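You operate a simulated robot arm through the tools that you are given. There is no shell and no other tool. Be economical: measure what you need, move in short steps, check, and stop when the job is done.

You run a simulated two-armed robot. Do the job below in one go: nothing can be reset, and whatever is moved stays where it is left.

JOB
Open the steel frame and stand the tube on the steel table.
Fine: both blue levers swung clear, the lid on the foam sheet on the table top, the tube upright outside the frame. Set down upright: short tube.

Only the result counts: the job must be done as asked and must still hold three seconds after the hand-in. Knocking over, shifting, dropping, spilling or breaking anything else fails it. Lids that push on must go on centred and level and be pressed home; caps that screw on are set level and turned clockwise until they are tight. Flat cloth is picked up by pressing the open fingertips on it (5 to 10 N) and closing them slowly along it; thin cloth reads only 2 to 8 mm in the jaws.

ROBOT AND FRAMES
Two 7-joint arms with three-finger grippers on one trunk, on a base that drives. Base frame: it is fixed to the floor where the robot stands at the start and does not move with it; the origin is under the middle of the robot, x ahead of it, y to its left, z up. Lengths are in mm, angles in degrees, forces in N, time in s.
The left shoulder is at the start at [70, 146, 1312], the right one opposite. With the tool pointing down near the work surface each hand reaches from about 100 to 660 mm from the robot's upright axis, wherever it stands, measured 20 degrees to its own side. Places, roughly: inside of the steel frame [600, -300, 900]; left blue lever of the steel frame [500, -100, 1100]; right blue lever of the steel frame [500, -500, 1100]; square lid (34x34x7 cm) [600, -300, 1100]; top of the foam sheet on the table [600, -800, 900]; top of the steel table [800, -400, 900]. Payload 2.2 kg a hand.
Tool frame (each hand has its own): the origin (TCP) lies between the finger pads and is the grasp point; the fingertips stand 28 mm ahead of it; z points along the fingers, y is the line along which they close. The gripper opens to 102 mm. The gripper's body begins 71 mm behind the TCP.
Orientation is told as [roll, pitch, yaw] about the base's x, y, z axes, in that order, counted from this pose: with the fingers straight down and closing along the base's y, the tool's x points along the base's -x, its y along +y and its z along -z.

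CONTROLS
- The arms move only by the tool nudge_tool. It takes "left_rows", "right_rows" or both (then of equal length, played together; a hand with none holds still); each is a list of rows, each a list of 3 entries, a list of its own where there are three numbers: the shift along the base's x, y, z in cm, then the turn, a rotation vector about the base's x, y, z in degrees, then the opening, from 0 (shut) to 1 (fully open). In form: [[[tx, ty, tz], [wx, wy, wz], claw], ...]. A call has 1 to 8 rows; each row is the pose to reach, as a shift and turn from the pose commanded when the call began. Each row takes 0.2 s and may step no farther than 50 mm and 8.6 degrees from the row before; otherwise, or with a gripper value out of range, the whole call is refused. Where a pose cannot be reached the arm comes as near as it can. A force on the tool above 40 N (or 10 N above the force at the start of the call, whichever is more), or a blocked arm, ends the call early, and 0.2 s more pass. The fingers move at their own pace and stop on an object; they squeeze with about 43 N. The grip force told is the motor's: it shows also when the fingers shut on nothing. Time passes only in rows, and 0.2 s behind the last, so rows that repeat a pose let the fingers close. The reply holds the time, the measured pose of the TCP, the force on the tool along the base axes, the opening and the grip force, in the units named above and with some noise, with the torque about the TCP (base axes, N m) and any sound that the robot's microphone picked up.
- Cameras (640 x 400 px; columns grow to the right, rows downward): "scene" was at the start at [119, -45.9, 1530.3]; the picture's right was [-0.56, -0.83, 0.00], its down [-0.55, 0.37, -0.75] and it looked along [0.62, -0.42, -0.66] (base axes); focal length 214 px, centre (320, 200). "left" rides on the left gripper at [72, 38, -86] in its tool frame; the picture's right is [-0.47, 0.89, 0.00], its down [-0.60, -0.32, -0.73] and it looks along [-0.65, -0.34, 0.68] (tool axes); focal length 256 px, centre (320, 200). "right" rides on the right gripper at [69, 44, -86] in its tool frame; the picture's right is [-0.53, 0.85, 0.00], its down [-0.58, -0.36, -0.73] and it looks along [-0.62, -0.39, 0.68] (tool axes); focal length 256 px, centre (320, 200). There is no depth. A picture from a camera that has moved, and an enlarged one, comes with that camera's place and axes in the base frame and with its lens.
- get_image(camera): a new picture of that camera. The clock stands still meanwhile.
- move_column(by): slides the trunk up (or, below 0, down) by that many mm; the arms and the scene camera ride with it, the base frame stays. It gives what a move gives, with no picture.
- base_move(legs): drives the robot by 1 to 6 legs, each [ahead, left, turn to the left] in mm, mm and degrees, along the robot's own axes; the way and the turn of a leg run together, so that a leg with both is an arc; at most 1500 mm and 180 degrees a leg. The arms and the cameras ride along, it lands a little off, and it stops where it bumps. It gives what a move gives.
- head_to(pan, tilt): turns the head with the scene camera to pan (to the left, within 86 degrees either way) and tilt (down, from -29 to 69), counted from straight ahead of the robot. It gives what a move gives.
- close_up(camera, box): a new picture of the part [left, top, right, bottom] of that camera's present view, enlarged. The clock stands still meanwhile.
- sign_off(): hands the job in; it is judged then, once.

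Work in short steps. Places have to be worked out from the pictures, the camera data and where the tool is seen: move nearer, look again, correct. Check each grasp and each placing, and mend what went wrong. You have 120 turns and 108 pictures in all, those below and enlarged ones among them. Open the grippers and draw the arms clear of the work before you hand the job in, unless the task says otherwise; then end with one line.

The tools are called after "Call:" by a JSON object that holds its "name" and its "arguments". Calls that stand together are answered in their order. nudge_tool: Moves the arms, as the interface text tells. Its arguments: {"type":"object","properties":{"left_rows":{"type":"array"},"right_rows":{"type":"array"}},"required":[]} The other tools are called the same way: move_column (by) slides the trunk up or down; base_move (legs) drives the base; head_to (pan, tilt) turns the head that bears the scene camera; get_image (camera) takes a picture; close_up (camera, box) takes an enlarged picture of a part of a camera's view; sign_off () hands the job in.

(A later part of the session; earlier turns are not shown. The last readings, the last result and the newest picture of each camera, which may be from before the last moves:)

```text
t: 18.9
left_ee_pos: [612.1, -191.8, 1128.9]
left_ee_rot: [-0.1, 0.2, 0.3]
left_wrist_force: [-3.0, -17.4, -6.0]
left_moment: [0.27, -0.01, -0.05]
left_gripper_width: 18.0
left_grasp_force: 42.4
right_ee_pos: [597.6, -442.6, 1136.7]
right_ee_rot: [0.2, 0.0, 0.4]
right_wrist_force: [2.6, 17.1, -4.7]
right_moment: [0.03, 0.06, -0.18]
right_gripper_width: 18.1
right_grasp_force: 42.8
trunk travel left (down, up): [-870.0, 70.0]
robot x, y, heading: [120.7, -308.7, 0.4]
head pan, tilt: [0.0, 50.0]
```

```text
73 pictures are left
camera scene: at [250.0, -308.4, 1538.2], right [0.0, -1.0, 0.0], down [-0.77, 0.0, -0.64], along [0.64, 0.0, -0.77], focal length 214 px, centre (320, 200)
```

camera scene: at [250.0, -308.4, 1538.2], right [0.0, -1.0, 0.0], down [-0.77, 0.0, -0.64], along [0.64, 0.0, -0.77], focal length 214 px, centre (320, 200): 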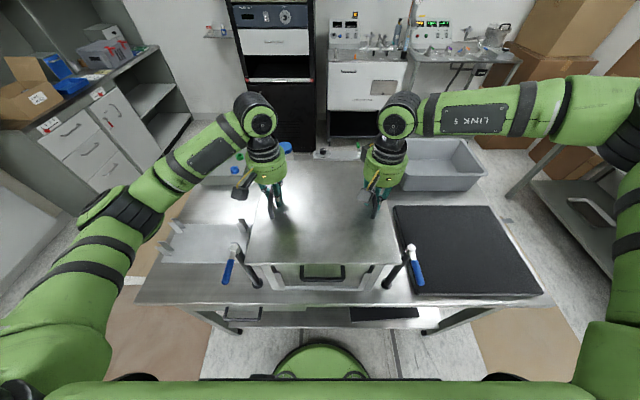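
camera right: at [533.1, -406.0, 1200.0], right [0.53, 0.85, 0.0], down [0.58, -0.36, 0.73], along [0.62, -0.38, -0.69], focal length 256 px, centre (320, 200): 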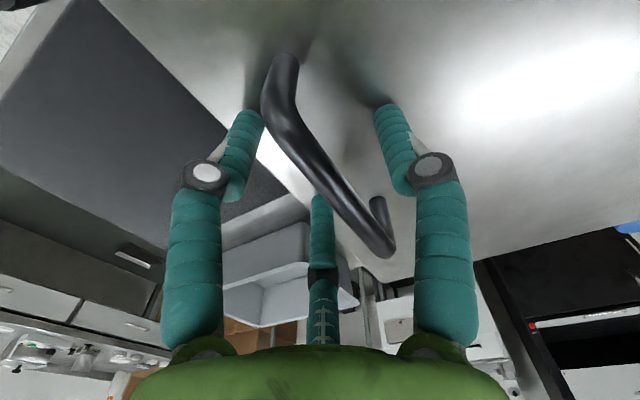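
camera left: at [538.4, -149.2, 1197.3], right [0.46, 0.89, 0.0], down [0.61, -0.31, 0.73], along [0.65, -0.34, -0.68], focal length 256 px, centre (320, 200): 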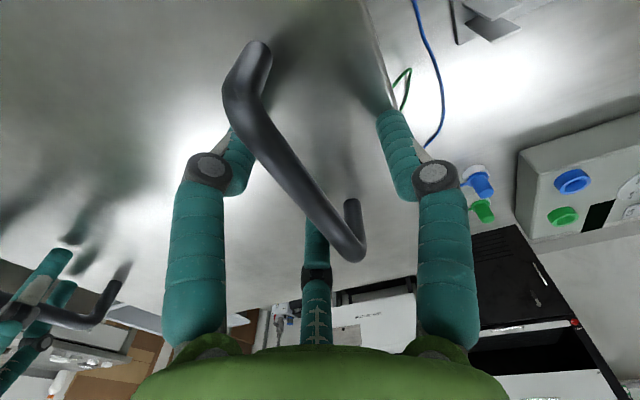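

Lid weight (~11 N) is shared by both hands and it came up level. I lift another 70 mm by trunk to clear the posts.

Call:
{"name": "move_column", "arguments": {"by": 70}}

Call:
{"name": "get_image", "arguments": {"camera": "scene"}}

Call:
{"name": "get_image", "arguments": {"camera": "right"}}

```text
t: 19.9
left_ee_pos: [614.3, -192.8, 1199.4]
left_ee_rot: [-0.1, 0.1, 0.2]
left_wrist_force: [-3.3, -17.5, -5.6]
left_moment: [0.23, 0.26, -0.11]
left_gripper_width: 18.2
left_grasp_force: 43.0
right_ee_pos: [598.5, -441.8, 1206.3]
right_ee_rot: [0.2, 0.3, 0.4]
right_wrist_force: [2.4, 17.1, -5.0]
right_moment: [-0.14, -0.21, -0.27]
right_gripper_width: 18.3
right_grasp_force: 43.3
trunk travel left (down, up): [-940.0, 0.0]
robot x, y, heading: [120.8, -311.7, 0.3]
head pan, tilt: [0.0, 50.0]
```

```text
72 pictures are left
camera scene: at [252.1, -308.3, 1608.0], right [0.0, -1.0, 0.0], down [-0.77, 0.0, -0.64], along [0.64, 0.0, -0.77], focal length 214 px, centre (320, 200)
```

scene: 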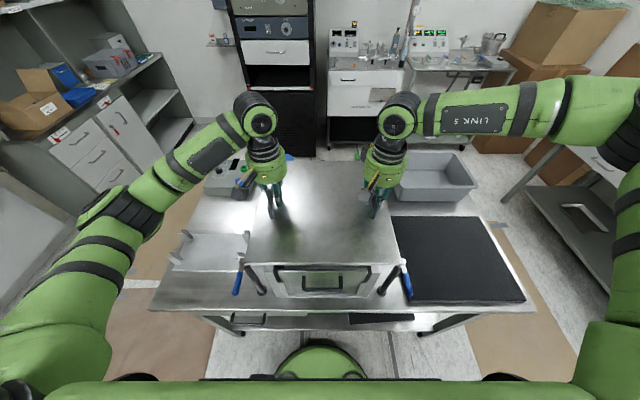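

```text
71 pictures are left
camera right: at [529.2, -400.5, 1293.1], right [0.53, 0.85, 0.0], down [0.58, -0.36, 0.73], along [0.62, -0.38, -0.69], focal length 256 px, centre (320, 200)
```

right: 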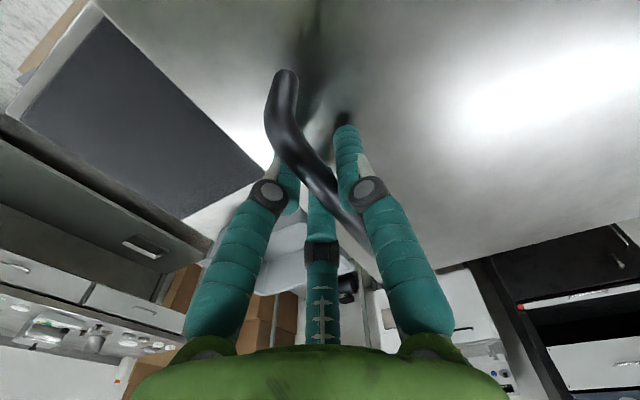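

Lid is up level at TCP≈1200, clear of posts. Foam centre computes to ≈(590,-762); lid centre now ≈(608,-317). I drive right in stages.

Call:
{"name": "base_move", "arguments": {"legs": [[0, -220, 0], [-15, -220, 0]]}}

Call:
{"name": "get_image", "arguments": {"camera": "scene"}}

Call:
{"name": "get_image", "arguments": {"camera": "right"}}

Call:
{"name": "get_image", "arguments": {"camera": "left"}}

```text
t: 22.9
left_ee_pos: [602.8, -617.3, 1199.1]
left_ee_rot: [-0.5, 0.2, 1.0]
left_wrist_force: [-2.8, -16.5, -5.0]
left_moment: [0.11, -0.16, -0.22]
left_gripper_width: 17.9
left_grasp_force: 42.6
right_ee_pos: [589.8, -868.8, 1207.6]
right_ee_rot: [0.0, 0.2, 1.3]
right_wrist_force: [2.9, 17.1, -6.0]
right_moment: [-0.22, 0.22, -0.34]
right_gripper_width: 18.4
right_grasp_force: 42.6
trunk travel left (down, up): [-940.0, 0.0]
robot x, y, heading: [113.2, -746.0, 1.1]
head pan, tilt: [0.0, 50.0]
```

```text
70 pictures are left
camera scene: at [242.5, -736.7, 1608.0], right [0.02, -1.0, 0.0], down [-0.77, -0.02, -0.64], along [0.64, 0.01, -0.77], focal length 214 px, centre (320, 200)
```

scene: 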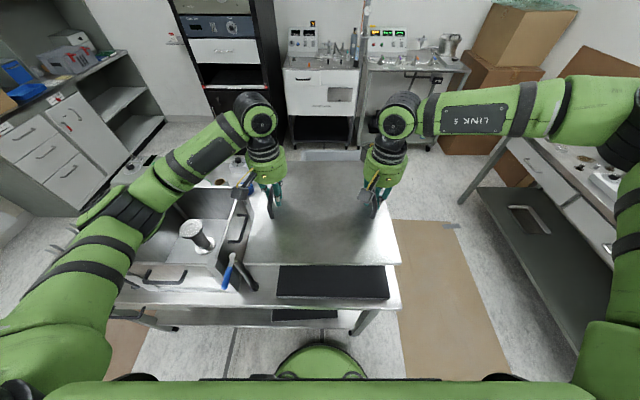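

```text
69 pictures are left
camera right: at [520.6, -826.4, 1293.6], right [0.52, 0.86, 0.0], down [0.59, -0.35, 0.73], along [0.62, -0.38, -0.68], focal length 256 px, centre (320, 200)
```

right: 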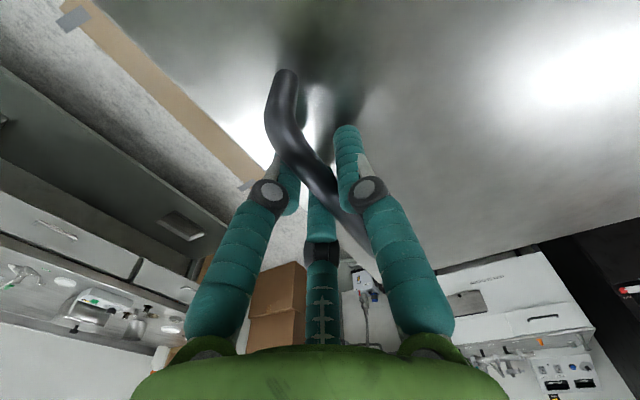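

```text
68 pictures are left
camera left: at [528.6, -579.6, 1285.5], right [0.45, 0.89, -0.01], down [0.61, -0.3, 0.73], along [0.65, -0.33, -0.68], focal length 256 px, centre (320, 200)
```

left: 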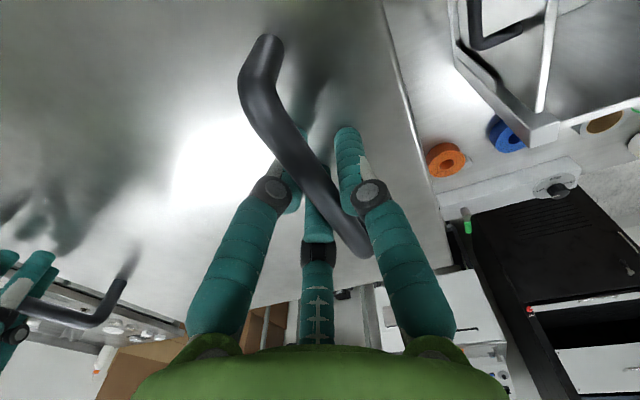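

The lid centre is at ≈(602,-742); the foam's centre I now average to ≈(593,-772). I make a small correction of the base.

Call:
{"name": "base_move", "arguments": {"legs": [[-10, -30, -0.8]]}}

Call:
{"name": "move_column", "arguments": {"by": -90}}

Call:
{"name": "get_image", "arguments": {"camera": "scene"}}

```text
t: 23.7
left_ee_pos: [595.9, -652.2, 1197.4]
left_ee_rot: [-0.5, 0.2, 0.2]
left_wrist_force: [-1.9, -0.4, -5.2]
left_moment: [-0.14, -0.23, -0.25]
left_gripper_width: 18.3
left_grasp_force: 43.0
right_ee_pos: [580.2, -900.9, 1207.1]
right_ee_rot: [0.0, 0.4, 0.5]
right_wrist_force: [3.2, 3.7, -6.1]
right_moment: [-0.18, 0.37, -0.39]
right_gripper_width: 18.1
right_grasp_force: 42.6
trunk travel left (down, up): [-940.0, 0.0]
robot x, y, heading: [104.0, -777.8, 0.4]
head pan, tilt: [0.0, 50.0]
```

```text
t: 25.0
left_ee_pos: [593.3, -657.0, 1108.5]
left_ee_rot: [-0.1, 0.2, 0.2]
left_wrist_force: [-2.4, -1.5, -6.0]
left_moment: [-0.04, -0.01, -0.13]
left_gripper_width: 17.7
left_grasp_force: 43.4
right_ee_pos: [578.8, -908.0, 1116.6]
right_ee_rot: [0.4, 0.2, 0.4]
right_wrist_force: [2.0, 2.0, -5.7]
right_moment: [-0.09, 0.1, -0.33]
right_gripper_width: 17.9
right_grasp_force: 43.3
trunk travel left (down, up): [-850.0, 90.0]
robot x, y, heading: [102.9, -775.1, 0.2]
head pan, tilt: [0.0, 50.0]
```

```text
67 pictures are left
camera scene: at [232.7, -773.4, 1518.0], right [0.0, -1.0, 0.0], down [-0.77, 0.0, -0.64], along [0.64, 0.0, -0.77], focal length 214 px, centre (320, 200)
```

scene: 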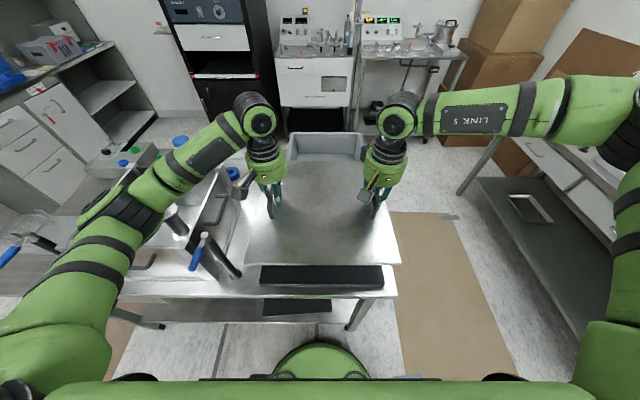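

Looking at the geometry, the left forearm passes right over the right post (top ≈1115), so lowering by trunk could hit it. I raise the trunk again and lower with the arms, beginning with a small step to see how both hands track.

Call:
{"name": "move_column", "arguments": {"by": 80}}

Call:
{"name": "nudge_tool", "arguments": {"left_rows": [[[0, 0, -1], [0, 0, 0], 0], [[0, 0, -2], [0, 0, 0], 0]], "right_rows": [[[0, 0, -1], [0, 0, 0], 0], [[0, 0, -2], [0, 0, 0], 0]]}}

```text
t: 26.2
left_ee_pos: [593.7, -659.6, 1189.7]
left_ee_rot: [-0.1, 0.1, 0.2]
left_wrist_force: [-2.0, -2.1, -5.6]
left_moment: [-0.01, 0.07, -0.11]
left_gripper_width: 18.2
left_grasp_force: 42.9
right_ee_pos: [578.5, -907.6, 1197.5]
right_ee_rot: [0.4, 0.1, 0.3]
right_wrist_force: [2.0, 2.4, -5.3]
right_moment: [0.01, 0.02, -0.28]
right_gripper_width: 18.0
right_grasp_force: 43.8
trunk travel left (down, up): [-930.0, 10.0]
robot x, y, heading: [105.7, -778.8, 0.3]
head pan, tilt: [0.0, 50.0]
```

```text
t: 26.8
left_ee_pos: [593.5, -661.7, 1168.1]
left_ee_rot: [-0.4, 0.1, -0.2]
left_wrist_force: [-4.8, -18.1, -4.8]
left_moment: [0.12, -0.55, -0.24]
left_gripper_width: 18.5
left_grasp_force: 43.1
right_ee_pos: [575.1, -911.8, 1179.7]
right_ee_rot: [0.9, 0.0, 0.4]
right_wrist_force: [5.9, 19.0, -6.7]
right_moment: [-0.18, 0.61, -0.73]
right_gripper_width: 18.1
right_grasp_force: 42.8
right hand out of reach, approached as far as the arm can: row 1, 2
trunk travel left (down, up): [-930.0, 10.0]
robot x, y, heading: [106.8, -775.5, 0.4]
head pan, tilt: [0.0, 50.0]
```

The right hand's commanded pose lies beyond its reach (toward +x,+y), building inward force. I walk its command back outward in small steps (left holding), letting the force guard stop it if it begins to pull.

Call:
{"name": "nudge_tool", "arguments": {"right_rows": [[[-0.5, -1, 0], [0, 0, 0], 0], [[-0.9, -2, 0], [0, 0, 0], 0]]}}

```text
t: 27.2
left_ee_pos: [590.3, -667.0, 1168.4]
left_ee_rot: [-1.0, 0.2, -0.8]
left_wrist_force: [-3.2, -1.4, -5.9]
left_moment: [0.03, -0.49, -0.02]
left_gripper_width: 18.3
left_grasp_force: 43.2
right_ee_pos: [571.3, -915.9, 1180.6]
right_ee_rot: [1.3, -0.1, 0.5]
right_wrist_force: [2.3, 1.5, -5.5]
right_moment: [0.02, 0.48, -0.72]
right_gripper_width: 18.7
right_grasp_force: 43.0
trunk travel left (down, up): [-930.0, 10.0]
robot x, y, heading: [103.4, -780.4, 0.3]
head pan, tilt: [0.0, 50.0]
stopped in row 2 (right hand): the force on the tool passed its limit at 44 N (the readings are from after the stop); the commanded pose is now the measured one
```

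Internal force is relieved and commands now match the measured poses. I retract both hands together 40 mm back and 20 mm outward in unison to gain reach margin, evening the tilt.

Call:
{"name": "nudge_tool", "arguments": {"left_rows": [[[-1, -0.5, 0], [0.4, 0, 0.3], 0], [[-2, -1, 0], [0.7, 0, 0.6], 0], [[-3, -1.5, 0], [0.7, 0, 0.6], 0], [[-4, -2, 0], [0.7, 0, 0.6], 0]], "right_rows": [[[-1, -0.5, -0.1], [-0.5, 0, 0], 0], [[-2, -1, -0.2], [-1, 0, 0], 0], [[-3, -1.5, -0.3], [-1, 0, 0], 0], [[-4, -2, -0.4], [-1, 0, 0], 0]]}}

```text
t: 28.2
left_ee_pos: [551.3, -686.2, 1170.1]
left_ee_rot: [-0.2, 0.2, -0.1]
left_wrist_force: [-5.8, 3.0, -5.7]
left_moment: [-0.01, 0.23, -0.55]
left_gripper_width: 18.3
left_grasp_force: 43.2
right_ee_pos: [531.6, -935.0, 1176.9]
right_ee_rot: [0.3, -0.3, 0.8]
right_wrist_force: [5.5, -3.7, -5.0]
right_moment: [0.04, -0.23, -0.84]
right_gripper_width: 18.5
right_grasp_force: 43.1
trunk travel left (down, up): [-930.0, 10.0]
robot x, y, heading: [106.9, -771.9, 0.4]
head pan, tilt: [0.0, 50.0]
```

No strain now. Lid centre ≈(553,-811); I drive +40 ahead and +38 left to put it over the foam again.

Call:
{"name": "base_move", "arguments": {"legs": [[40, 38, 0]]}}

Call:
{"name": "nudge_tool", "arguments": {"left_rows": [[[0, 0, -1.5], [0, 0, 0], 0], [[0, 0, -3], [0, 0, 0], 0], [[0, 0, -4.5], [0, 0, 0], 0], [[0, 0, -6], [0, 0, 0], 0]], "right_rows": [[[0, 0, -1.5], [0, 0, 0], 0], [[0, 0, -3], [0, 0, 0], 0], [[0, 0, -4.5], [0, 0, 0], 0], [[0, 0, -6], [0, 0, 0], 0]]}}

Call:
{"name": "get_image", "arguments": {"camera": "scene"}}

```text
t: 29.1
left_ee_pos: [584.9, -657.1, 1173.3]
left_ee_rot: [0.1, -0.2, -0.2]
left_wrist_force: [-5.9, 4.9, -5.1]
left_moment: [0.09, 0.65, -0.51]
left_gripper_width: 18.0
left_grasp_force: 43.2
right_ee_pos: [564.0, -906.2, 1178.6]
right_ee_rot: [0.6, -0.7, 0.6]
right_wrist_force: [4.0, -6.4, -5.3]
right_moment: [0.14, -0.71, -0.95]
right_gripper_width: 18.2
right_grasp_force: 43.0
trunk travel left (down, up): [-930.0, 10.0]
robot x, y, heading: [143.9, -740.0, 0.2]
head pan, tilt: [0.0, 50.0]
```

```text
t: 30.1
left_ee_pos: [592.8, -648.8, 1107.5]
left_ee_rot: [-0.4, 0.4, -0.3]
left_wrist_force: [-4.5, -3.8, -5.8]
left_moment: [0.07, -0.03, -0.34]
left_gripper_width: 17.9
left_grasp_force: 43.3
right_ee_pos: [573.9, -899.2, 1114.8]
right_ee_rot: [0.3, -0.2, 0.7]
right_wrist_force: [5.8, 4.5, -5.7]
right_moment: [-0.07, 0.12, -0.83]
right_gripper_width: 18.4
right_grasp_force: 42.3
trunk travel left (down, up): [-930.0, 10.0]
robot x, y, heading: [142.5, -736.6, 0.4]
head pan, tilt: [0.0, 50.0]
```

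```text
66 pictures are left
camera scene: at [275.0, -736.1, 1597.8], right [0.0, -1.0, 0.0], down [-0.77, 0.0, -0.64], along [0.64, 0.0, -0.77], focal length 214 px, centre (320, 200)
```

scene: 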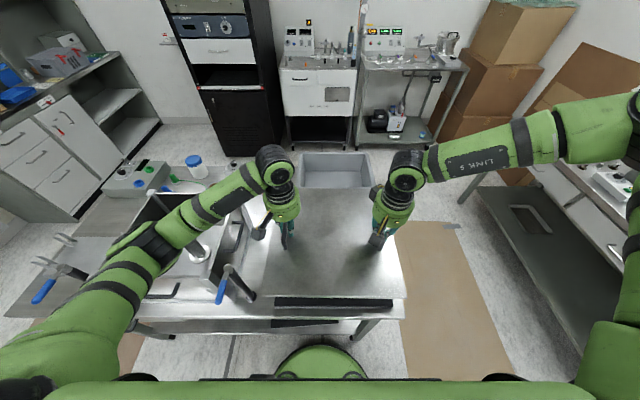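

The lid hangs centred over the foam within about 10 mm. I lower a further 80 mm with a 10 mm shift to the right.

Call:
{"name": "nudge_tool", "arguments": {"left_rows": [[[0.2, -0.5, -2], [0, 0, 0], 0], [[0.4, -1, -4], [0, 0, 0], 0], [[0.4, -1, -6], [0, 0, 0], 0], [[0.4, -1, -8], [0, 0, 0], 0]], "right_rows": [[[0.2, -0.5, -2], [0, 0, 0], 0], [[0.4, -1, -4], [0, 0, 0], 0], [[0.4, -1, -6], [0, 0, 0], 0], [[0.4, -1, -8], [0, 0, 0], 0]]}}

Call:
{"name": "get_image", "arguments": {"camera": "scene"}}

Call:
{"name": "get_image", "arguments": {"camera": "left"}}

```text
t: 31.0
left_ee_pos: [590.5, -668.7, 1050.3]
left_ee_rot: [-1.6, 0.4, -1.3]
left_wrist_force: [-4.2, -2.3, -4.7]
left_moment: [-0.09, -0.68, -0.16]
left_gripper_width: 18.0
left_grasp_force: 43.0
right_ee_pos: [566.6, -917.4, 1071.6]
right_ee_rot: [1.4, -0.7, 0.7]
right_wrist_force: [3.2, 1.2, -6.7]
right_moment: [0.01, 0.68, -0.7]
right_gripper_width: 19.1
right_grasp_force: 42.9
right hand out of reach, approached as far as the arm can: row 2, 3, 4
trunk travel left (down, up): [-930.0, 10.0]
robot x, y, heading: [143.4, -738.3, 0.1]
head pan, tilt: [0.0, 50.0]
stopped in row 4 (right hand): the force on the tool passed its limit at 44 N (the readings are from after the stop); the commanded pose is now the measured one
```

```text
65 pictures are left
camera scene: at [270.6, -738.1, 1598.2], right [0.0, -1.0, 0.0], down [-0.77, 0.0, -0.64], along [0.64, 0.0, -0.77], focal length 214 px, centre (320, 200)
```

scene: 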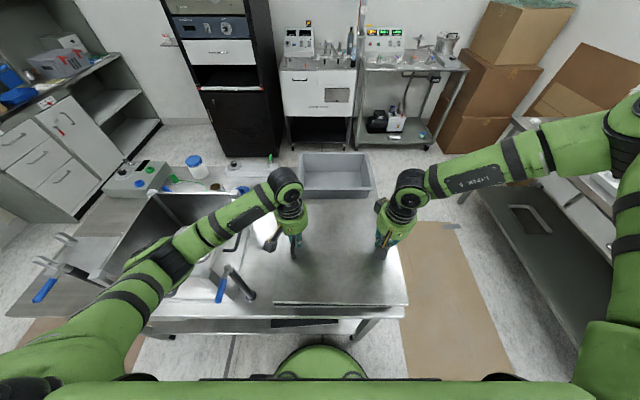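

```text
64 pictures are left
camera left: at [519.3, -625.4, 1136.7], right [0.48, 0.87, -0.03], down [0.6, -0.31, 0.74], along [0.63, -0.37, -0.68], focal length 256 px, centre (320, 200)
```

left: 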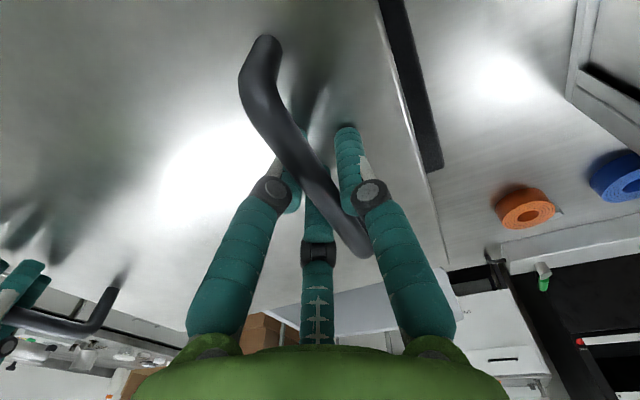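

The right arm (elbow-up) can't go lower, but the left forearm/elbow bottom still clears the post by ≈100 mm by my estimate. I use the trunk for 60 mm and check forces and the picture.

Call:
{"name": "move_column", "arguments": {"by": -60}}

Call:
{"name": "get_image", "arguments": {"camera": "scene"}}

Call:
{"name": "get_image", "arguments": {"camera": "left"}}

```text
t: 32.0
left_ee_pos: [592.1, -666.8, 989.9]
left_ee_rot: [-1.5, 0.5, -1.2]
left_wrist_force: [-6.9, -1.9, -4.7]
left_moment: [-0.06, -0.22, -0.54]
left_gripper_width: 17.7
left_grasp_force: 42.9
right_ee_pos: [568.7, -917.2, 1012.9]
right_ee_rot: [1.5, -0.7, 0.9]
right_wrist_force: [6.1, 0.7, -6.9]
right_moment: [-0.04, 0.18, -0.93]
right_gripper_width: 19.0
right_grasp_force: 42.9
trunk travel left (down, up): [-870.0, 70.0]
robot x, y, heading: [149.8, -739.8, 0.1]
head pan, tilt: [0.0, 50.0]
```

```text
63 pictures are left
camera scene: at [271.8, -737.7, 1538.1], right [0.0, -1.0, 0.0], down [-0.77, 0.0, -0.64], along [0.64, 0.0, -0.77], focal length 214 px, centre (320, 200)
```

scene: 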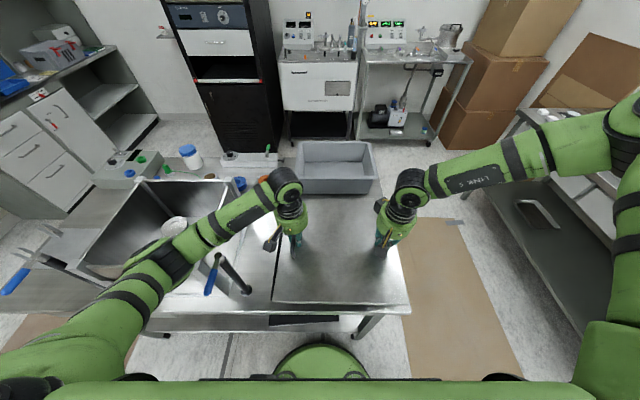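

```text
62 pictures are left
camera left: at [520.3, -624.8, 1076.7], right [0.48, 0.87, -0.03], down [0.6, -0.31, 0.73], along [0.63, -0.37, -0.68], focal length 256 px, centre (320, 200)
```

left: 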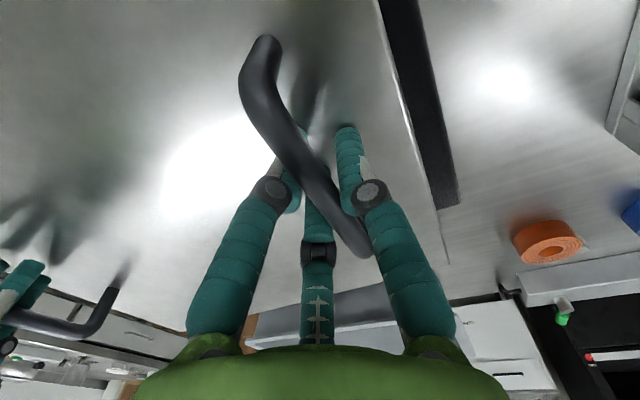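

The lid is about 15 mm too far right and 8 mm too near relative to the foam, and its right side is ~15 mm high. I raise the left hand to level, then shift the base slightly.

Call:
{"name": "nudge_tool", "arguments": {"left_rows": [[[0, 0, 0.7], [0.5, 0, 0.4], 0], [[0, 0, 1.4], [1, 0, 0.8], 0]], "right_rows": [[[0, 0, 0], [-0.5, 0.3, 0], 0], [[0, 0, 0], [-1, 0.5, 0], 0]]}}

Call:
{"name": "base_move", "arguments": {"legs": [[8, 14, 0]]}}

Call:
{"name": "move_column", "arguments": {"by": -15}}

Call:
{"name": "get_image", "arguments": {"camera": "left"}}

Call:
{"name": "get_image", "arguments": {"camera": "scene"}}

```text
t: 32.6
left_ee_pos: [591.0, -668.8, 1004.1]
left_ee_rot: [-0.5, 0.6, -0.5]
left_wrist_force: [-9.6, -5.4, -6.2]
left_moment: [0.16, 0.45, -1.35]
left_gripper_width: 18.1
left_grasp_force: 43.3
right_ee_pos: [567.6, -918.4, 1014.2]
right_ee_rot: [0.7, -0.4, 1.0]
right_wrist_force: [9.6, 5.0, -5.6]
right_moment: [0.03, -0.46, -0.94]
right_gripper_width: 19.0
right_grasp_force: 42.5
right hand out of reach, approached as far as the arm can: row 2
trunk travel left (down, up): [-870.0, 70.0]
robot x, y, heading: [145.9, -739.2, -0.1]
head pan, tilt: [0.0, 50.0]
```

```text
t: 33.3
left_ee_pos: [598.2, -657.7, 1005.3]
left_ee_rot: [-0.5, 0.3, -0.4]
left_wrist_force: [-10.0, -10.4, -5.9]
left_moment: [0.3, 0.85, -1.31]
left_gripper_width: 18.6
left_grasp_force: 43.1
right_ee_pos: [573.2, -906.5, 1016.1]
right_ee_rot: [0.8, -0.4, 1.0]
right_wrist_force: [9.4, 8.5, -5.5]
right_moment: [0.0, -0.94, -1.04]
right_gripper_width: 19.2
right_grasp_force: 43.0
trunk travel left (down, up): [-870.0, 70.0]
robot x, y, heading: [152.0, -721.3, 0.1]
head pan, tilt: [0.0, 50.0]
```

```text
t: 34.0
left_ee_pos: [600.2, -657.0, 988.0]
left_ee_rot: [-0.6, 0.7, -0.7]
left_wrist_force: [-6.8, -0.4, -5.4]
left_moment: [0.08, -0.09, -0.78]
left_gripper_width: 17.9
left_grasp_force: 42.8
right_ee_pos: [575.5, -907.0, 1001.0]
right_ee_rot: [0.6, -0.4, 0.8]
right_wrist_force: [6.7, 0.4, -4.9]
right_moment: [0.0, 0.08, -0.98]
right_gripper_width: 19.0
right_grasp_force: 43.0
trunk travel left (down, up): [-855.0, 85.0]
robot x, y, heading: [152.4, -724.5, 0.3]
head pan, tilt: [0.0, 50.0]
```

```text
61 pictures are left
camera left: at [526.8, -615.7, 1076.4], right [0.48, 0.88, -0.01], down [0.61, -0.32, 0.73], along [0.64, -0.35, -0.69], focal length 256 px, centre (320, 200)
```

left: 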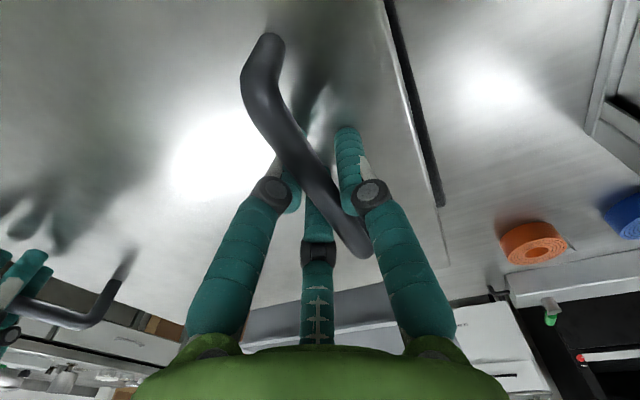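

```text
60 pictures are left
camera scene: at [279.1, -725.7, 1523.1], right [0.0, -1.0, 0.0], down [-0.77, 0.0, -0.64], along [0.64, 0.0, -0.77], focal length 214 px, centre (320, 200)
```

scene: 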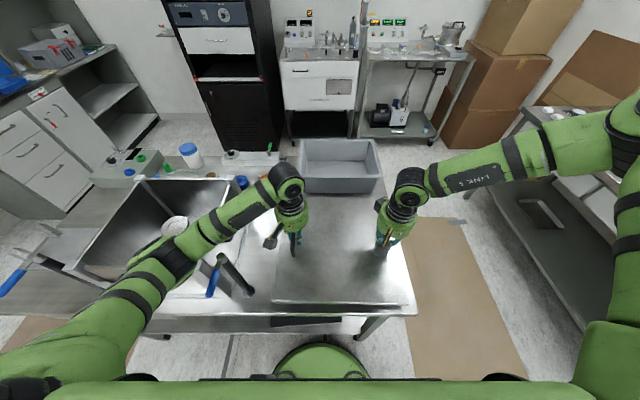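

The lid covers the foam nicely now (slim foam strip visible on the left). I lower by trunk in small increments while watching force.

Call:
{"name": "move_column", "arguments": {"by": -15}}

Call:
{"name": "close_up", "arguments": {"camera": "scene", "box": [120, 170, 440, 370]}}

```text
t: 34.6
left_ee_pos: [601.6, -655.1, 990.7]
left_ee_rot: [-0.6, -1.1, -0.5]
left_wrist_force: [-13.5, -12.8, -8.7]
left_moment: [0.76, 1.42, -1.6]
left_gripper_width: 19.1
left_grasp_force: 42.9
right_ee_pos: [570.1, -904.7, 991.6]
right_ee_rot: [1.0, -1.0, 1.0]
right_wrist_force: [13.2, 13.4, -4.1]
right_moment: [-0.11, -1.4, -1.2]
right_gripper_width: 19.9
right_grasp_force: 43.1
trunk travel left (down, up): [-840.0, 100.0]
robot x, y, heading: [154.1, -723.0, 0.4]
head pan, tilt: [0.0, 50.0]
```

```text
2.00 times, centred on (280, 270) of scene
camera zoom: at [269.5, -726.8, 1511.8], right [0.0, -1.0, 0.0], down [-0.76, 0.0, -0.65], along [0.65, 0.0, -0.76], focal length 429 px, centre (400, 60)
```

zoom: 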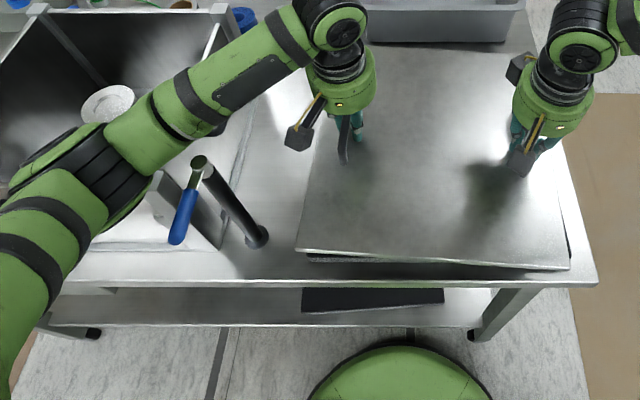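

The left hand didn't descend and the camera tilted: the left forearm has evidently touched the post cap. I raise the trunk back at once and look.

Call:
{"name": "move_column", "arguments": {"by": 20}}

Call:
{"name": "close_up", "arguments": {"camera": "scene", "box": [120, 170, 440, 370]}}

```text
t: 35.3
left_ee_pos: [598.1, -658.2, 991.8]
left_ee_rot: [-0.4, 0.7, -0.6]
left_wrist_force: [-6.3, -1.5, -5.5]
left_moment: [0.02, -0.35, -0.63]
left_gripper_width: 18.1
left_grasp_force: 43.2
right_ee_pos: [572.6, -907.3, 1002.5]
right_ee_rot: [0.5, -0.2, 0.8]
right_wrist_force: [5.4, 0.3, -5.4]
right_moment: [-0.02, 0.36, -0.63]
right_gripper_width: 19.0
right_grasp_force: 43.0
trunk travel left (down, up): [-860.0, 80.0]
robot x, y, heading: [152.9, -724.8, -0.3]
head pan, tilt: [0.0, 50.0]
```

```text
2.00 times, centred on (280, 270) of scene
camera zoom: at [278.5, -726.5, 1526.5], right [0.0, -1.0, 0.0], down [-0.77, 0.0, -0.64], along [0.64, 0.0, -0.77], focal length 429 px, centre (400, 60)
```

zoom: 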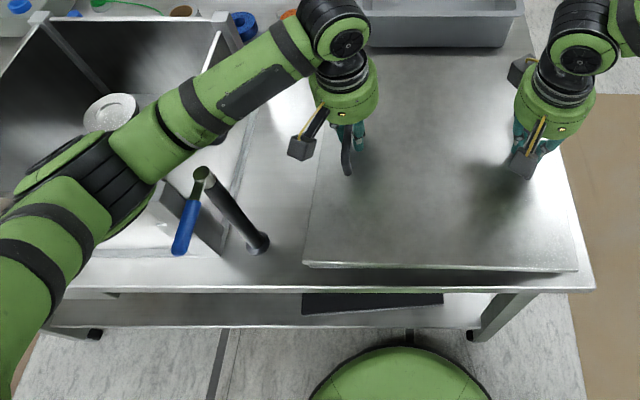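

The forearm rests against the post region, so this approach can't go lower. I'll instead set the lid down from the table's right end (robot facing +y), where nothing is under the arms. First raise the trunk and look to the right.

Call:
{"name": "move_column", "arguments": {"by": 80}}

Call:
{"name": "head_to", "arguments": {"pan": -70, "tilt": 35}}

Call:
{"name": "get_image", "arguments": {"camera": "scene"}}

```text
t: 36.4
left_ee_pos: [598.5, -655.1, 1074.4]
left_ee_rot: [-0.6, 0.6, -0.5]
left_wrist_force: [-7.8, 0.4, -5.7]
left_moment: [0.0, 0.03, -0.88]
left_gripper_width: 17.9
left_grasp_force: 43.2
right_ee_pos: [574.6, -903.9, 1084.3]
right_ee_rot: [0.6, -0.3, 0.9]
right_wrist_force: [6.9, 1.2, -5.6]
right_moment: [-0.03, 0.0, -0.96]
right_gripper_width: 18.8
right_grasp_force: 43.1
trunk travel left (down, up): [-940.0, 0.0]
robot x, y, heading: [153.2, -728.2, 0.3]
head pan, tilt: [0.0, 50.0]
```

```text
t: 37.9
left_ee_pos: [599.1, -655.3, 1074.8]
left_ee_rot: [-0.7, 0.5, -0.6]
left_wrist_force: [-7.2, -0.4, -5.1]
left_moment: [0.03, 0.19, -0.94]
left_gripper_width: 18.2
left_grasp_force: 42.8
right_ee_pos: [575.1, -904.7, 1084.0]
right_ee_rot: [0.6, -0.3, 0.8]
right_wrist_force: [7.5, 0.3, -4.5]
right_moment: [-0.02, -0.21, -0.97]
right_gripper_width: 18.9
right_grasp_force: 43.4
trunk travel left (down, up): [-940.0, 0.0]
robot x, y, heading: [150.7, -727.3, -0.2]
head pan, tilt: [-70.0, 35.0]
```

```text
57 pictures are left
camera scene: at [233.3, -806.9, 1629.8], right [-0.94, -0.35, 0.0], down [-0.2, 0.54, -0.82], along [0.28, -0.77, -0.57], focal length 214 px, centre (320, 200)
```

scene: 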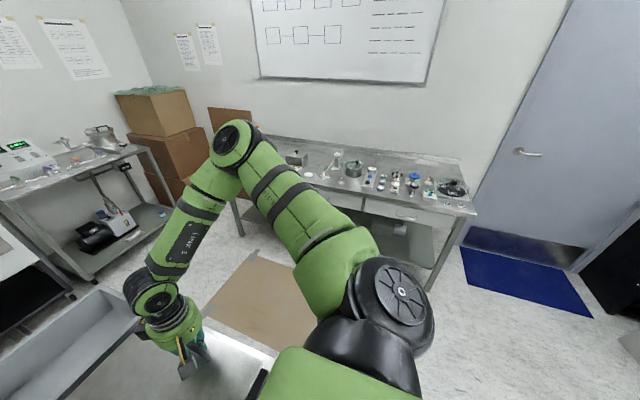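

The bench on the right starts at about y≈-2000, leaving ample space. I back out and drive to the right with the lid held high.

Call:
{"name": "base_move", "arguments": {"legs": [[-270, 0, 0], [0, -500, 0]]}}

Call:
{"name": "base_move", "arguments": {"legs": [[0, 0, 45], [0, 0, 45]]}}

Call:
{"name": "head_to", "arguments": {"pan": 0, "tilt": 45}}

Call:
{"name": "get_image", "arguments": {"camera": "scene"}}

```text
t: 42.3
left_ee_pos: [325.6, -1145.2, 1074.3]
left_ee_rot: [-0.7, 0.4, -0.2]
left_wrist_force: [-7.0, 0.3, -5.7]
left_moment: [-0.07, -0.13, -0.87]
left_gripper_width: 17.9
left_grasp_force: 43.2
right_ee_pos: [302.6, -1395.8, 1085.0]
right_ee_rot: [0.4, -0.3, 1.3]
right_wrist_force: [6.7, -0.8, -6.0]
right_moment: [-0.04, 0.12, -0.96]
right_gripper_width: 18.8
right_grasp_force: 42.9
trunk travel left (down, up): [-940.0, 0.0]
robot x, y, heading: [-123.1, -1218.5, 0.5]
head pan, tilt: [-70.0, 35.0]
```

```text
t: 46.8
left_ee_pos: [-189.0, -770.5, 1073.7]
left_ee_rot: [-0.7, 0.6, 89.0]
left_wrist_force: [0.4, -6.6, -5.6]
left_moment: [0.14, -0.04, -0.8]
left_gripper_width: 17.9
left_grasp_force: 43.0
right_ee_pos: [60.3, -797.3, 1084.0]
right_ee_rot: [0.7, -0.3, 90.5]
right_wrist_force: [0.6, 6.3, -6.4]
right_moment: [-0.17, 0.02, -0.88]
right_gripper_width: 19.0
right_grasp_force: 43.1
trunk travel left (down, up): [-940.0, 0.0]
robot x, y, heading: [-119.3, -1219.0, 89.6]
head pan, tilt: [-70.0, 35.0]
```

```text
t: 48.2
left_ee_pos: [-189.0, -771.1, 1074.0]
left_ee_rot: [-0.5, 0.8, 89.0]
left_wrist_force: [-1.5, -7.1, -6.2]
left_moment: [-0.24, 0.0, -0.72]
left_gripper_width: 17.7
left_grasp_force: 43.3
right_ee_pos: [59.8, -796.8, 1085.3]
right_ee_rot: [0.6, -0.4, 90.3]
right_wrist_force: [0.1, 7.8, -5.0]
right_moment: [0.19, -0.02, -1.02]
right_gripper_width: 18.6
right_grasp_force: 43.4
trunk travel left (down, up): [-940.0, 0.0]
robot x, y, heading: [-123.5, -1214.2, 89.9]
head pan, tilt: [0.0, 45.0]
```

```text
56 pictures are left
camera scene: at [-122.1, -1085.1, 1615.0], right [1.0, 0.0, 0.0], down [0.0, -0.71, -0.71], along [0.0, 0.71, -0.71], focal length 214 px, centre (320, 200)
```

scene: 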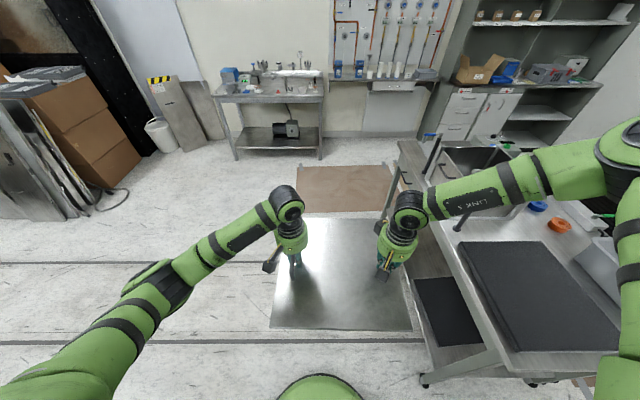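

Now facing +y with the foam to the right-front. I drive to the robot's right by 600 mm and re-measure the foam.

Call:
{"name": "base_move", "arguments": {"legs": [[0, -600, 2]]}}

Call:
{"name": "get_image", "arguments": {"camera": "scene"}}

Call:
{"name": "get_image", "arguments": {"camera": "right"}}

Call:
{"name": "get_image", "arguments": {"camera": "left"}}

```text
t: 50.8
left_ee_pos: [212.8, -780.7, 1073.0]
left_ee_rot: [-0.2, 0.8, 90.6]
left_wrist_force: [2.3, -2.4, -5.7]
left_moment: [0.69, 0.06, -0.16]
left_gripper_width: 17.8
left_grasp_force: 42.8
right_ee_pos: [461.8, -798.0, 1082.2]
right_ee_rot: [0.9, -0.2, 91.8]
right_wrist_force: [-1.1, 3.4, -5.1]
right_moment: [-0.7, 0.12, -0.61]
right_gripper_width: 18.8
right_grasp_force: 43.1
trunk travel left (down, up): [-940.0, 0.0]
robot x, y, heading: [289.0, -1228.8, 91.6]
head pan, tilt: [0.0, 45.0]
stopped in leg 1: the robot was blocked; the commanded pose is now the measured one
```

```text
55 pictures are left
camera scene: at [292.6, -1091.8, 1614.8], right [1.0, 0.03, -0.01], down [0.02, -0.71, -0.71], along [-0.02, 0.71, -0.71], focal length 214 px, centre (320, 200)
```

scene: 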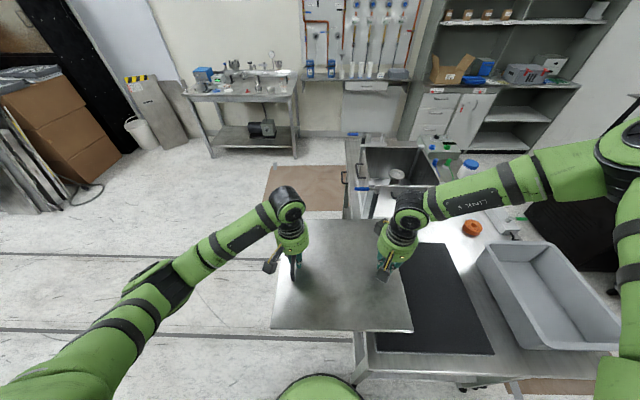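

```text
54 pictures are left
camera right: at [423.3, -869.4, 1169.2], right [-0.86, 0.51, 0.02], down [0.36, 0.59, 0.73], along [0.36, 0.63, -0.69], focal length 256 px, centre (320, 200)
```

right: 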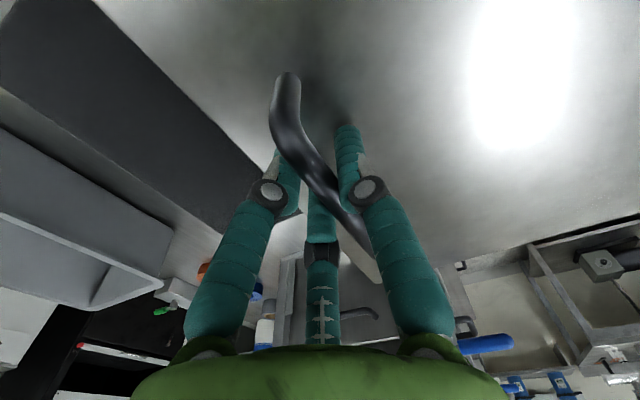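

```text
53 pictures are left
camera left: at [174.5, -852.2, 1160.4], right [-0.89, 0.45, -0.01], down [0.31, 0.62, 0.72], along [0.34, 0.64, -0.69], focal length 256 px, centre (320, 200)
```

left: 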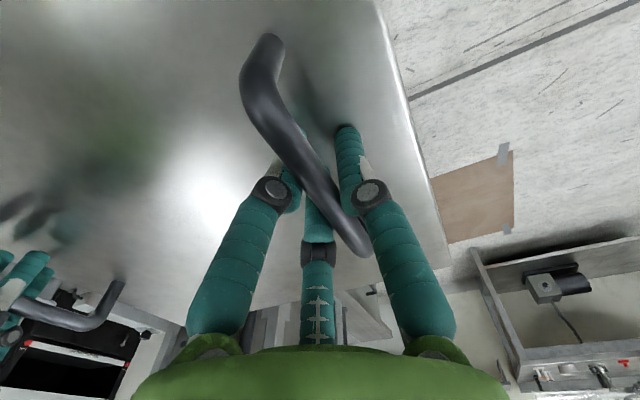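

The base bumped a table leg at the corner. I back off, go further right, and will gain reach by raising hands relative to the trunk; then check whether the table moved.

Call:
{"name": "base_move", "arguments": {"legs": [[-45, 0, 0], [0, -240, -0.5]]}}

Call:
{"name": "get_image", "arguments": {"camera": "scene"}}

```text
t: 52.8
left_ee_pos: [379.2, -830.5, 1070.4]
left_ee_rot: [-0.7, 0.9, 90.6]
left_wrist_force: [0.9, -3.1, -6.1]
left_moment: [0.5, 0.0, 0.09]
left_gripper_width: 17.9
left_grasp_force: 43.3
right_ee_pos: [629.0, -846.2, 1085.9]
right_ee_rot: [0.4, -0.3, 91.8]
right_wrist_force: [-2.2, 2.6, -5.4]
right_moment: [-0.57, -0.05, -0.72]
right_gripper_width: 18.5
right_grasp_force: 43.3
trunk travel left (down, up): [-940.0, 0.0]
robot x, y, heading: [464.8, -1274.3, 91.3]
head pan, tilt: [0.0, 45.0]
stopped in leg 2: the robot was blocked; the commanded pose is now the measured one
```

```text
52 pictures are left
camera scene: at [452.4, -1141.3, 1615.0], right [1.0, 0.03, 0.01], down [0.02, -0.71, -0.71], along [-0.01, 0.71, -0.71], focal length 214 px, centre (320, 200)
```

scene: 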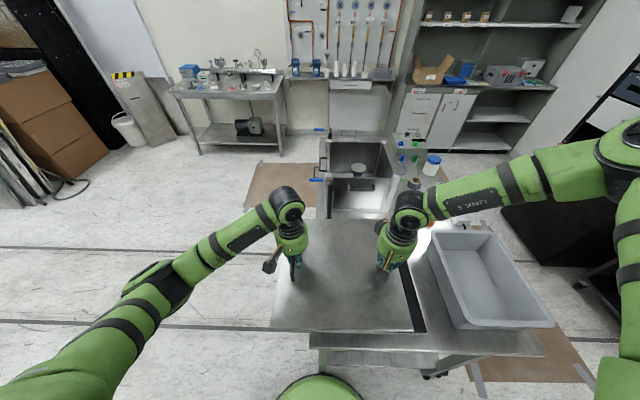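

Base still grazes the table leg; foam itself is unmoved (its corner still at (758,-958)). I back off 20 mm, then continue to the right.

Call:
{"name": "base_move", "arguments": {"legs": [[-20, 0, -0.8], [0, -92, 0]]}}

Call:
{"name": "get_image", "arguments": {"camera": "scene"}}

```text
t: 54.3
left_ee_pos: [477.7, -846.4, 1071.9]
left_ee_rot: [-0.6, 0.9, 89.8]
left_wrist_force: [0.2, -4.0, -5.6]
left_moment: [-0.05, -0.06, -0.16]
left_gripper_width: 18.1
left_grasp_force: 42.5
right_ee_pos: [726.8, -865.3, 1085.1]
right_ee_rot: [0.4, -0.3, 91.1]
right_wrist_force: [-1.7, 5.9, -6.2]
right_moment: [0.0, -0.09, -0.95]
right_gripper_width: 18.4
right_grasp_force: 43.3
trunk travel left (down, up): [-940.0, 0.0]
robot x, y, heading: [558.4, -1291.3, 91.1]
head pan, tilt: [0.0, 45.0]
```

```text
51 pictures are left
camera scene: at [547.2, -1156.2, 1614.7], right [1.0, 0.01, 0.01], down [0.01, -0.71, -0.7], along [-0.01, 0.7, -0.71], focal length 214 px, centre (320, 200)
```

scene: 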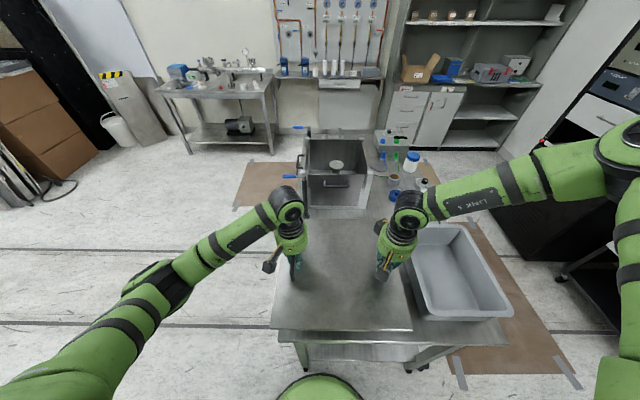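

Base is now at x≈558 unblocked; lid centre ≈(602,-853) and needs +76 mm in y. I raise both hands 120 mm relative to the trunk for more reach, then move forward.

Call:
{"name": "nudge_tool", "arguments": {"left_rows": [[[0, 0, 2.5], [0, 0, 0], 0], [[0, 0, 5], [0, 0, 0], 0], [[0, 0, 7.5], [0, 0, 0], 0], [[0, 0, 10], [0, 0, 0], 0], [[0, 0, 12.4], [0, 0, 0], 0]], "right_rows": [[[0, 0, 2.5], [0, 0, 0], 0], [[0, 0, 5], [0, 0, 0], 0], [[0, 0, 7.5], [0, 0, 0], 0], [[0, 0, 10], [0, 0, 0], 0], [[0, 0, 12], [0, 0, 0], 0]]}}

Call:
{"name": "nudge_tool", "arguments": {"left_rows": [[[-0.1, 1.5, 0], [0, 0, 0], 0], [[-0.3, 3, 0], [0, 0, 0], 0], [[-0.5, 4.5, 0], [0, 0, 0], 0], [[-0.7, 6, 0], [0, 0, 0], 0], [[-0.7, 7.3, 0], [0, 0, 0], 0]], "right_rows": [[[-0.1, 1.5, 0], [0, 0, 0], 0], [[-0.3, 3, 0], [0, 0, 0], 0], [[-0.5, 4.5, 0], [0, 0, 0], 0], [[-0.7, 6, 0], [0, 0, 0], 0], [[-0.7, 7.3, 0], [0, 0, 0], 0]]}}

```text
t: 55.5
left_ee_pos: [482.0, -849.5, 1197.0]
left_ee_rot: [-0.6, 0.9, 89.7]
left_wrist_force: [0.3, -3.0, -5.9]
left_moment: [0.13, 0.03, 0.16]
left_gripper_width: 18.2
left_grasp_force: 43.2
right_ee_pos: [731.6, -867.2, 1204.0]
right_ee_rot: [0.6, -0.4, 91.0]
right_wrist_force: [0.7, 2.1, -4.1]
right_moment: [-0.18, -0.03, -0.87]
right_gripper_width: 18.1
right_grasp_force: 42.7
trunk travel left (down, up): [-940.0, 0.0]
robot x, y, heading: [557.6, -1293.2, 90.5]
head pan, tilt: [0.0, 45.0]
```

```text
t: 56.7
left_ee_pos: [474.6, -772.3, 1196.3]
left_ee_rot: [-0.5, 1.0, 89.6]
left_wrist_force: [2.3, -4.9, -6.3]
left_moment: [-0.31, 0.06, -0.05]
left_gripper_width: 17.8
left_grasp_force: 43.4
right_ee_pos: [724.7, -790.8, 1204.0]
right_ee_rot: [0.8, -0.4, 91.1]
right_wrist_force: [-2.8, 3.2, -5.6]
right_moment: [0.28, -0.04, -0.96]
right_gripper_width: 18.1
right_grasp_force: 42.8
trunk travel left (down, up): [-940.0, 0.0]
robot x, y, heading: [555.4, -1297.5, 90.7]
head pan, tilt: [0.0, 45.0]
```

Both hands reached without complaint: lid centre ≈(600,-779). Now I lower with the trunk by 150 mm and look.

Call:
{"name": "move_column", "arguments": {"by": -150}}

Call:
{"name": "get_image", "arguments": {"camera": "scene"}}

Call:
{"name": "get_image", "arguments": {"camera": "right"}}

Call:
{"name": "get_image", "arguments": {"camera": "left"}}

```text
t: 58.5
left_ee_pos: [474.2, -774.8, 1047.4]
left_ee_rot: [-0.5, 1.1, 89.7]
left_wrist_force: [7.8, -3.6, -5.6]
left_moment: [0.07, 0.04, -0.08]
left_gripper_width: 18.0
left_grasp_force: 42.9
right_ee_pos: [724.0, -794.2, 1055.7]
right_ee_rot: [0.7, -0.4, 91.1]
right_wrist_force: [-8.0, 4.0, -5.1]
right_moment: [-0.11, -0.08, -0.82]
right_gripper_width: 18.6
right_grasp_force: 42.6
trunk travel left (down, up): [-790.0, 150.0]
robot x, y, heading: [556.0, -1293.2, 90.7]
head pan, tilt: [0.0, 45.0]
```

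```text
50 pictures are left
camera scene: at [555.0, -1158.8, 1465.0], right [1.0, 0.01, 0.0], down [0.01, -0.71, -0.71], along [-0.01, 0.71, -0.71], focal length 214 px, centre (320, 200)
```

scene: 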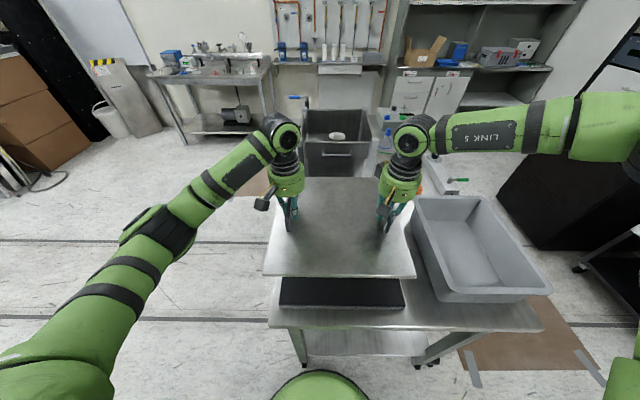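

```text
49 pictures are left
camera right: at [683.4, -864.3, 1142.2], right [-0.86, 0.52, 0.01], down [0.36, 0.58, 0.73], along [0.37, 0.63, -0.68], focal length 256 px, centre (320, 200)
```

right: 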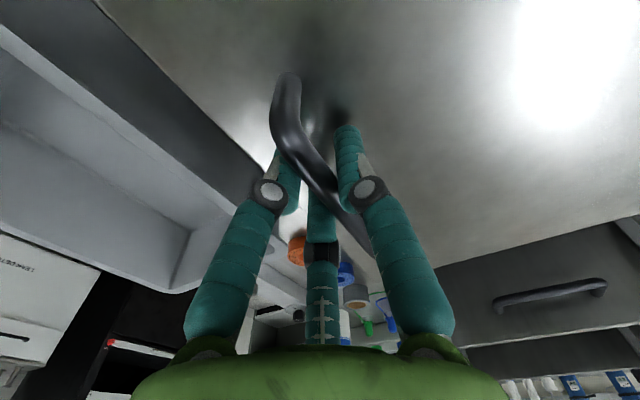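

```text
48 pictures are left
camera left: at [434.5, -843.6, 1135.1], right [-0.88, 0.47, -0.01], down [0.31, 0.61, 0.72], along [0.35, 0.64, -0.69], focal length 256 px, centre (320, 200)
```

left: 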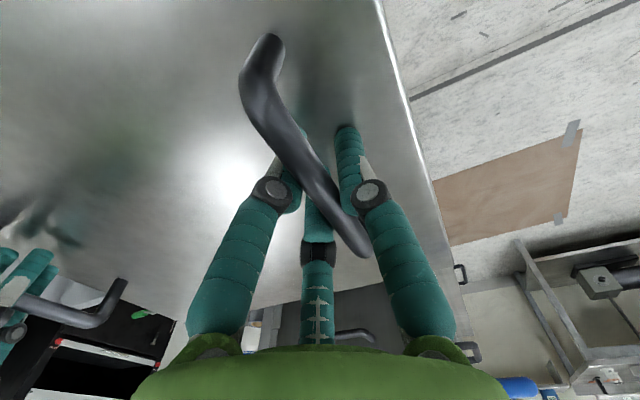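

Lid is over the foam, offset by about 10 mm; I shift both hands (+6,-10) mm and lower the trunk 60 mm.

Call:
{"name": "nudge_tool", "arguments": {"left_rows": [[[0.3, -0.5, 0], [0, 0, 0], 0], [[0.6, -1, 0], [0, 0, 0], 0]], "right_rows": [[[0.3, -0.5, 0], [0, 0, 0], 0], [[0.6, -1, 0], [0, 0, 0], 0]]}}

Call:
{"name": "move_column", "arguments": {"by": -60}}

Call:
{"name": "get_image", "arguments": {"camera": "scene"}}

Call:
{"name": "get_image", "arguments": {"camera": "right"}}

```text
t: 59.1
left_ee_pos: [481.7, -783.0, 1048.1]
left_ee_rot: [-0.5, 0.9, 89.7]
left_wrist_force: [10.3, -3.8, -5.2]
left_moment: [-0.01, 0.1, 0.01]
left_gripper_width: 17.9
left_grasp_force: 42.9
right_ee_pos: [731.4, -804.6, 1056.5]
right_ee_rot: [0.6, -0.4, 91.1]
right_wrist_force: [-9.6, 3.6, -5.6]
right_moment: [-0.1, -0.1, -0.69]
right_gripper_width: 18.4
right_grasp_force: 42.9
trunk travel left (down, up): [-790.0, 150.0]
robot x, y, heading: [559.6, -1294.4, 90.8]
head pan, tilt: [0.0, 45.0]
```

```text
t: 60.1
left_ee_pos: [480.9, -785.4, 987.4]
left_ee_rot: [-0.5, 0.9, 89.7]
left_wrist_force: [11.4, -3.4, -5.4]
left_moment: [0.18, 0.1, 0.0]
left_gripper_width: 17.7
left_grasp_force: 42.9
right_ee_pos: [730.3, -802.5, 997.0]
right_ee_rot: [0.8, -0.4, 91.1]
right_wrist_force: [-10.9, 3.9, -5.9]
right_moment: [-0.19, -0.08, -0.7]
right_gripper_width: 18.4
right_grasp_force: 43.4
trunk travel left (down, up): [-730.0, 210.0]
robot x, y, heading: [556.5, -1291.6, 90.8]
head pan, tilt: [0.0, 45.0]
```

```text
47 pictures are left
camera scene: at [555.0, -1159.2, 1405.0], right [1.0, 0.01, 0.0], down [0.01, -0.71, -0.71], along [-0.01, 0.71, -0.71], focal length 214 px, centre (320, 200)
```

scene: 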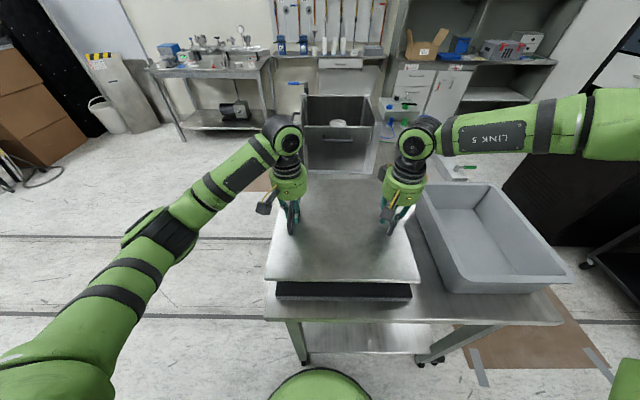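

```text
46 pictures are left
camera right: at [689.6, -874.5, 1082.3], right [-0.86, 0.52, 0.02], down [0.36, 0.58, 0.73], along [0.37, 0.63, -0.68], focal length 256 px, centre (320, 200)
```

right: 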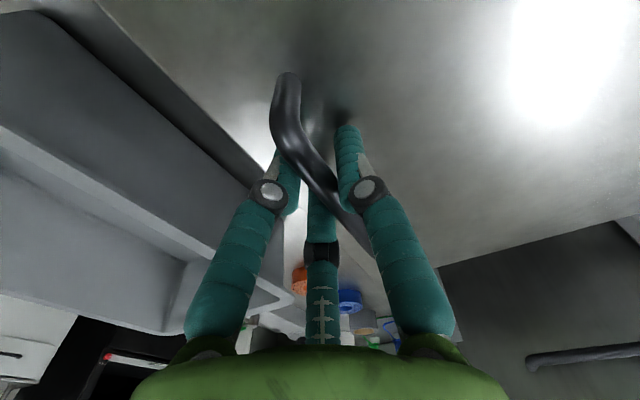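

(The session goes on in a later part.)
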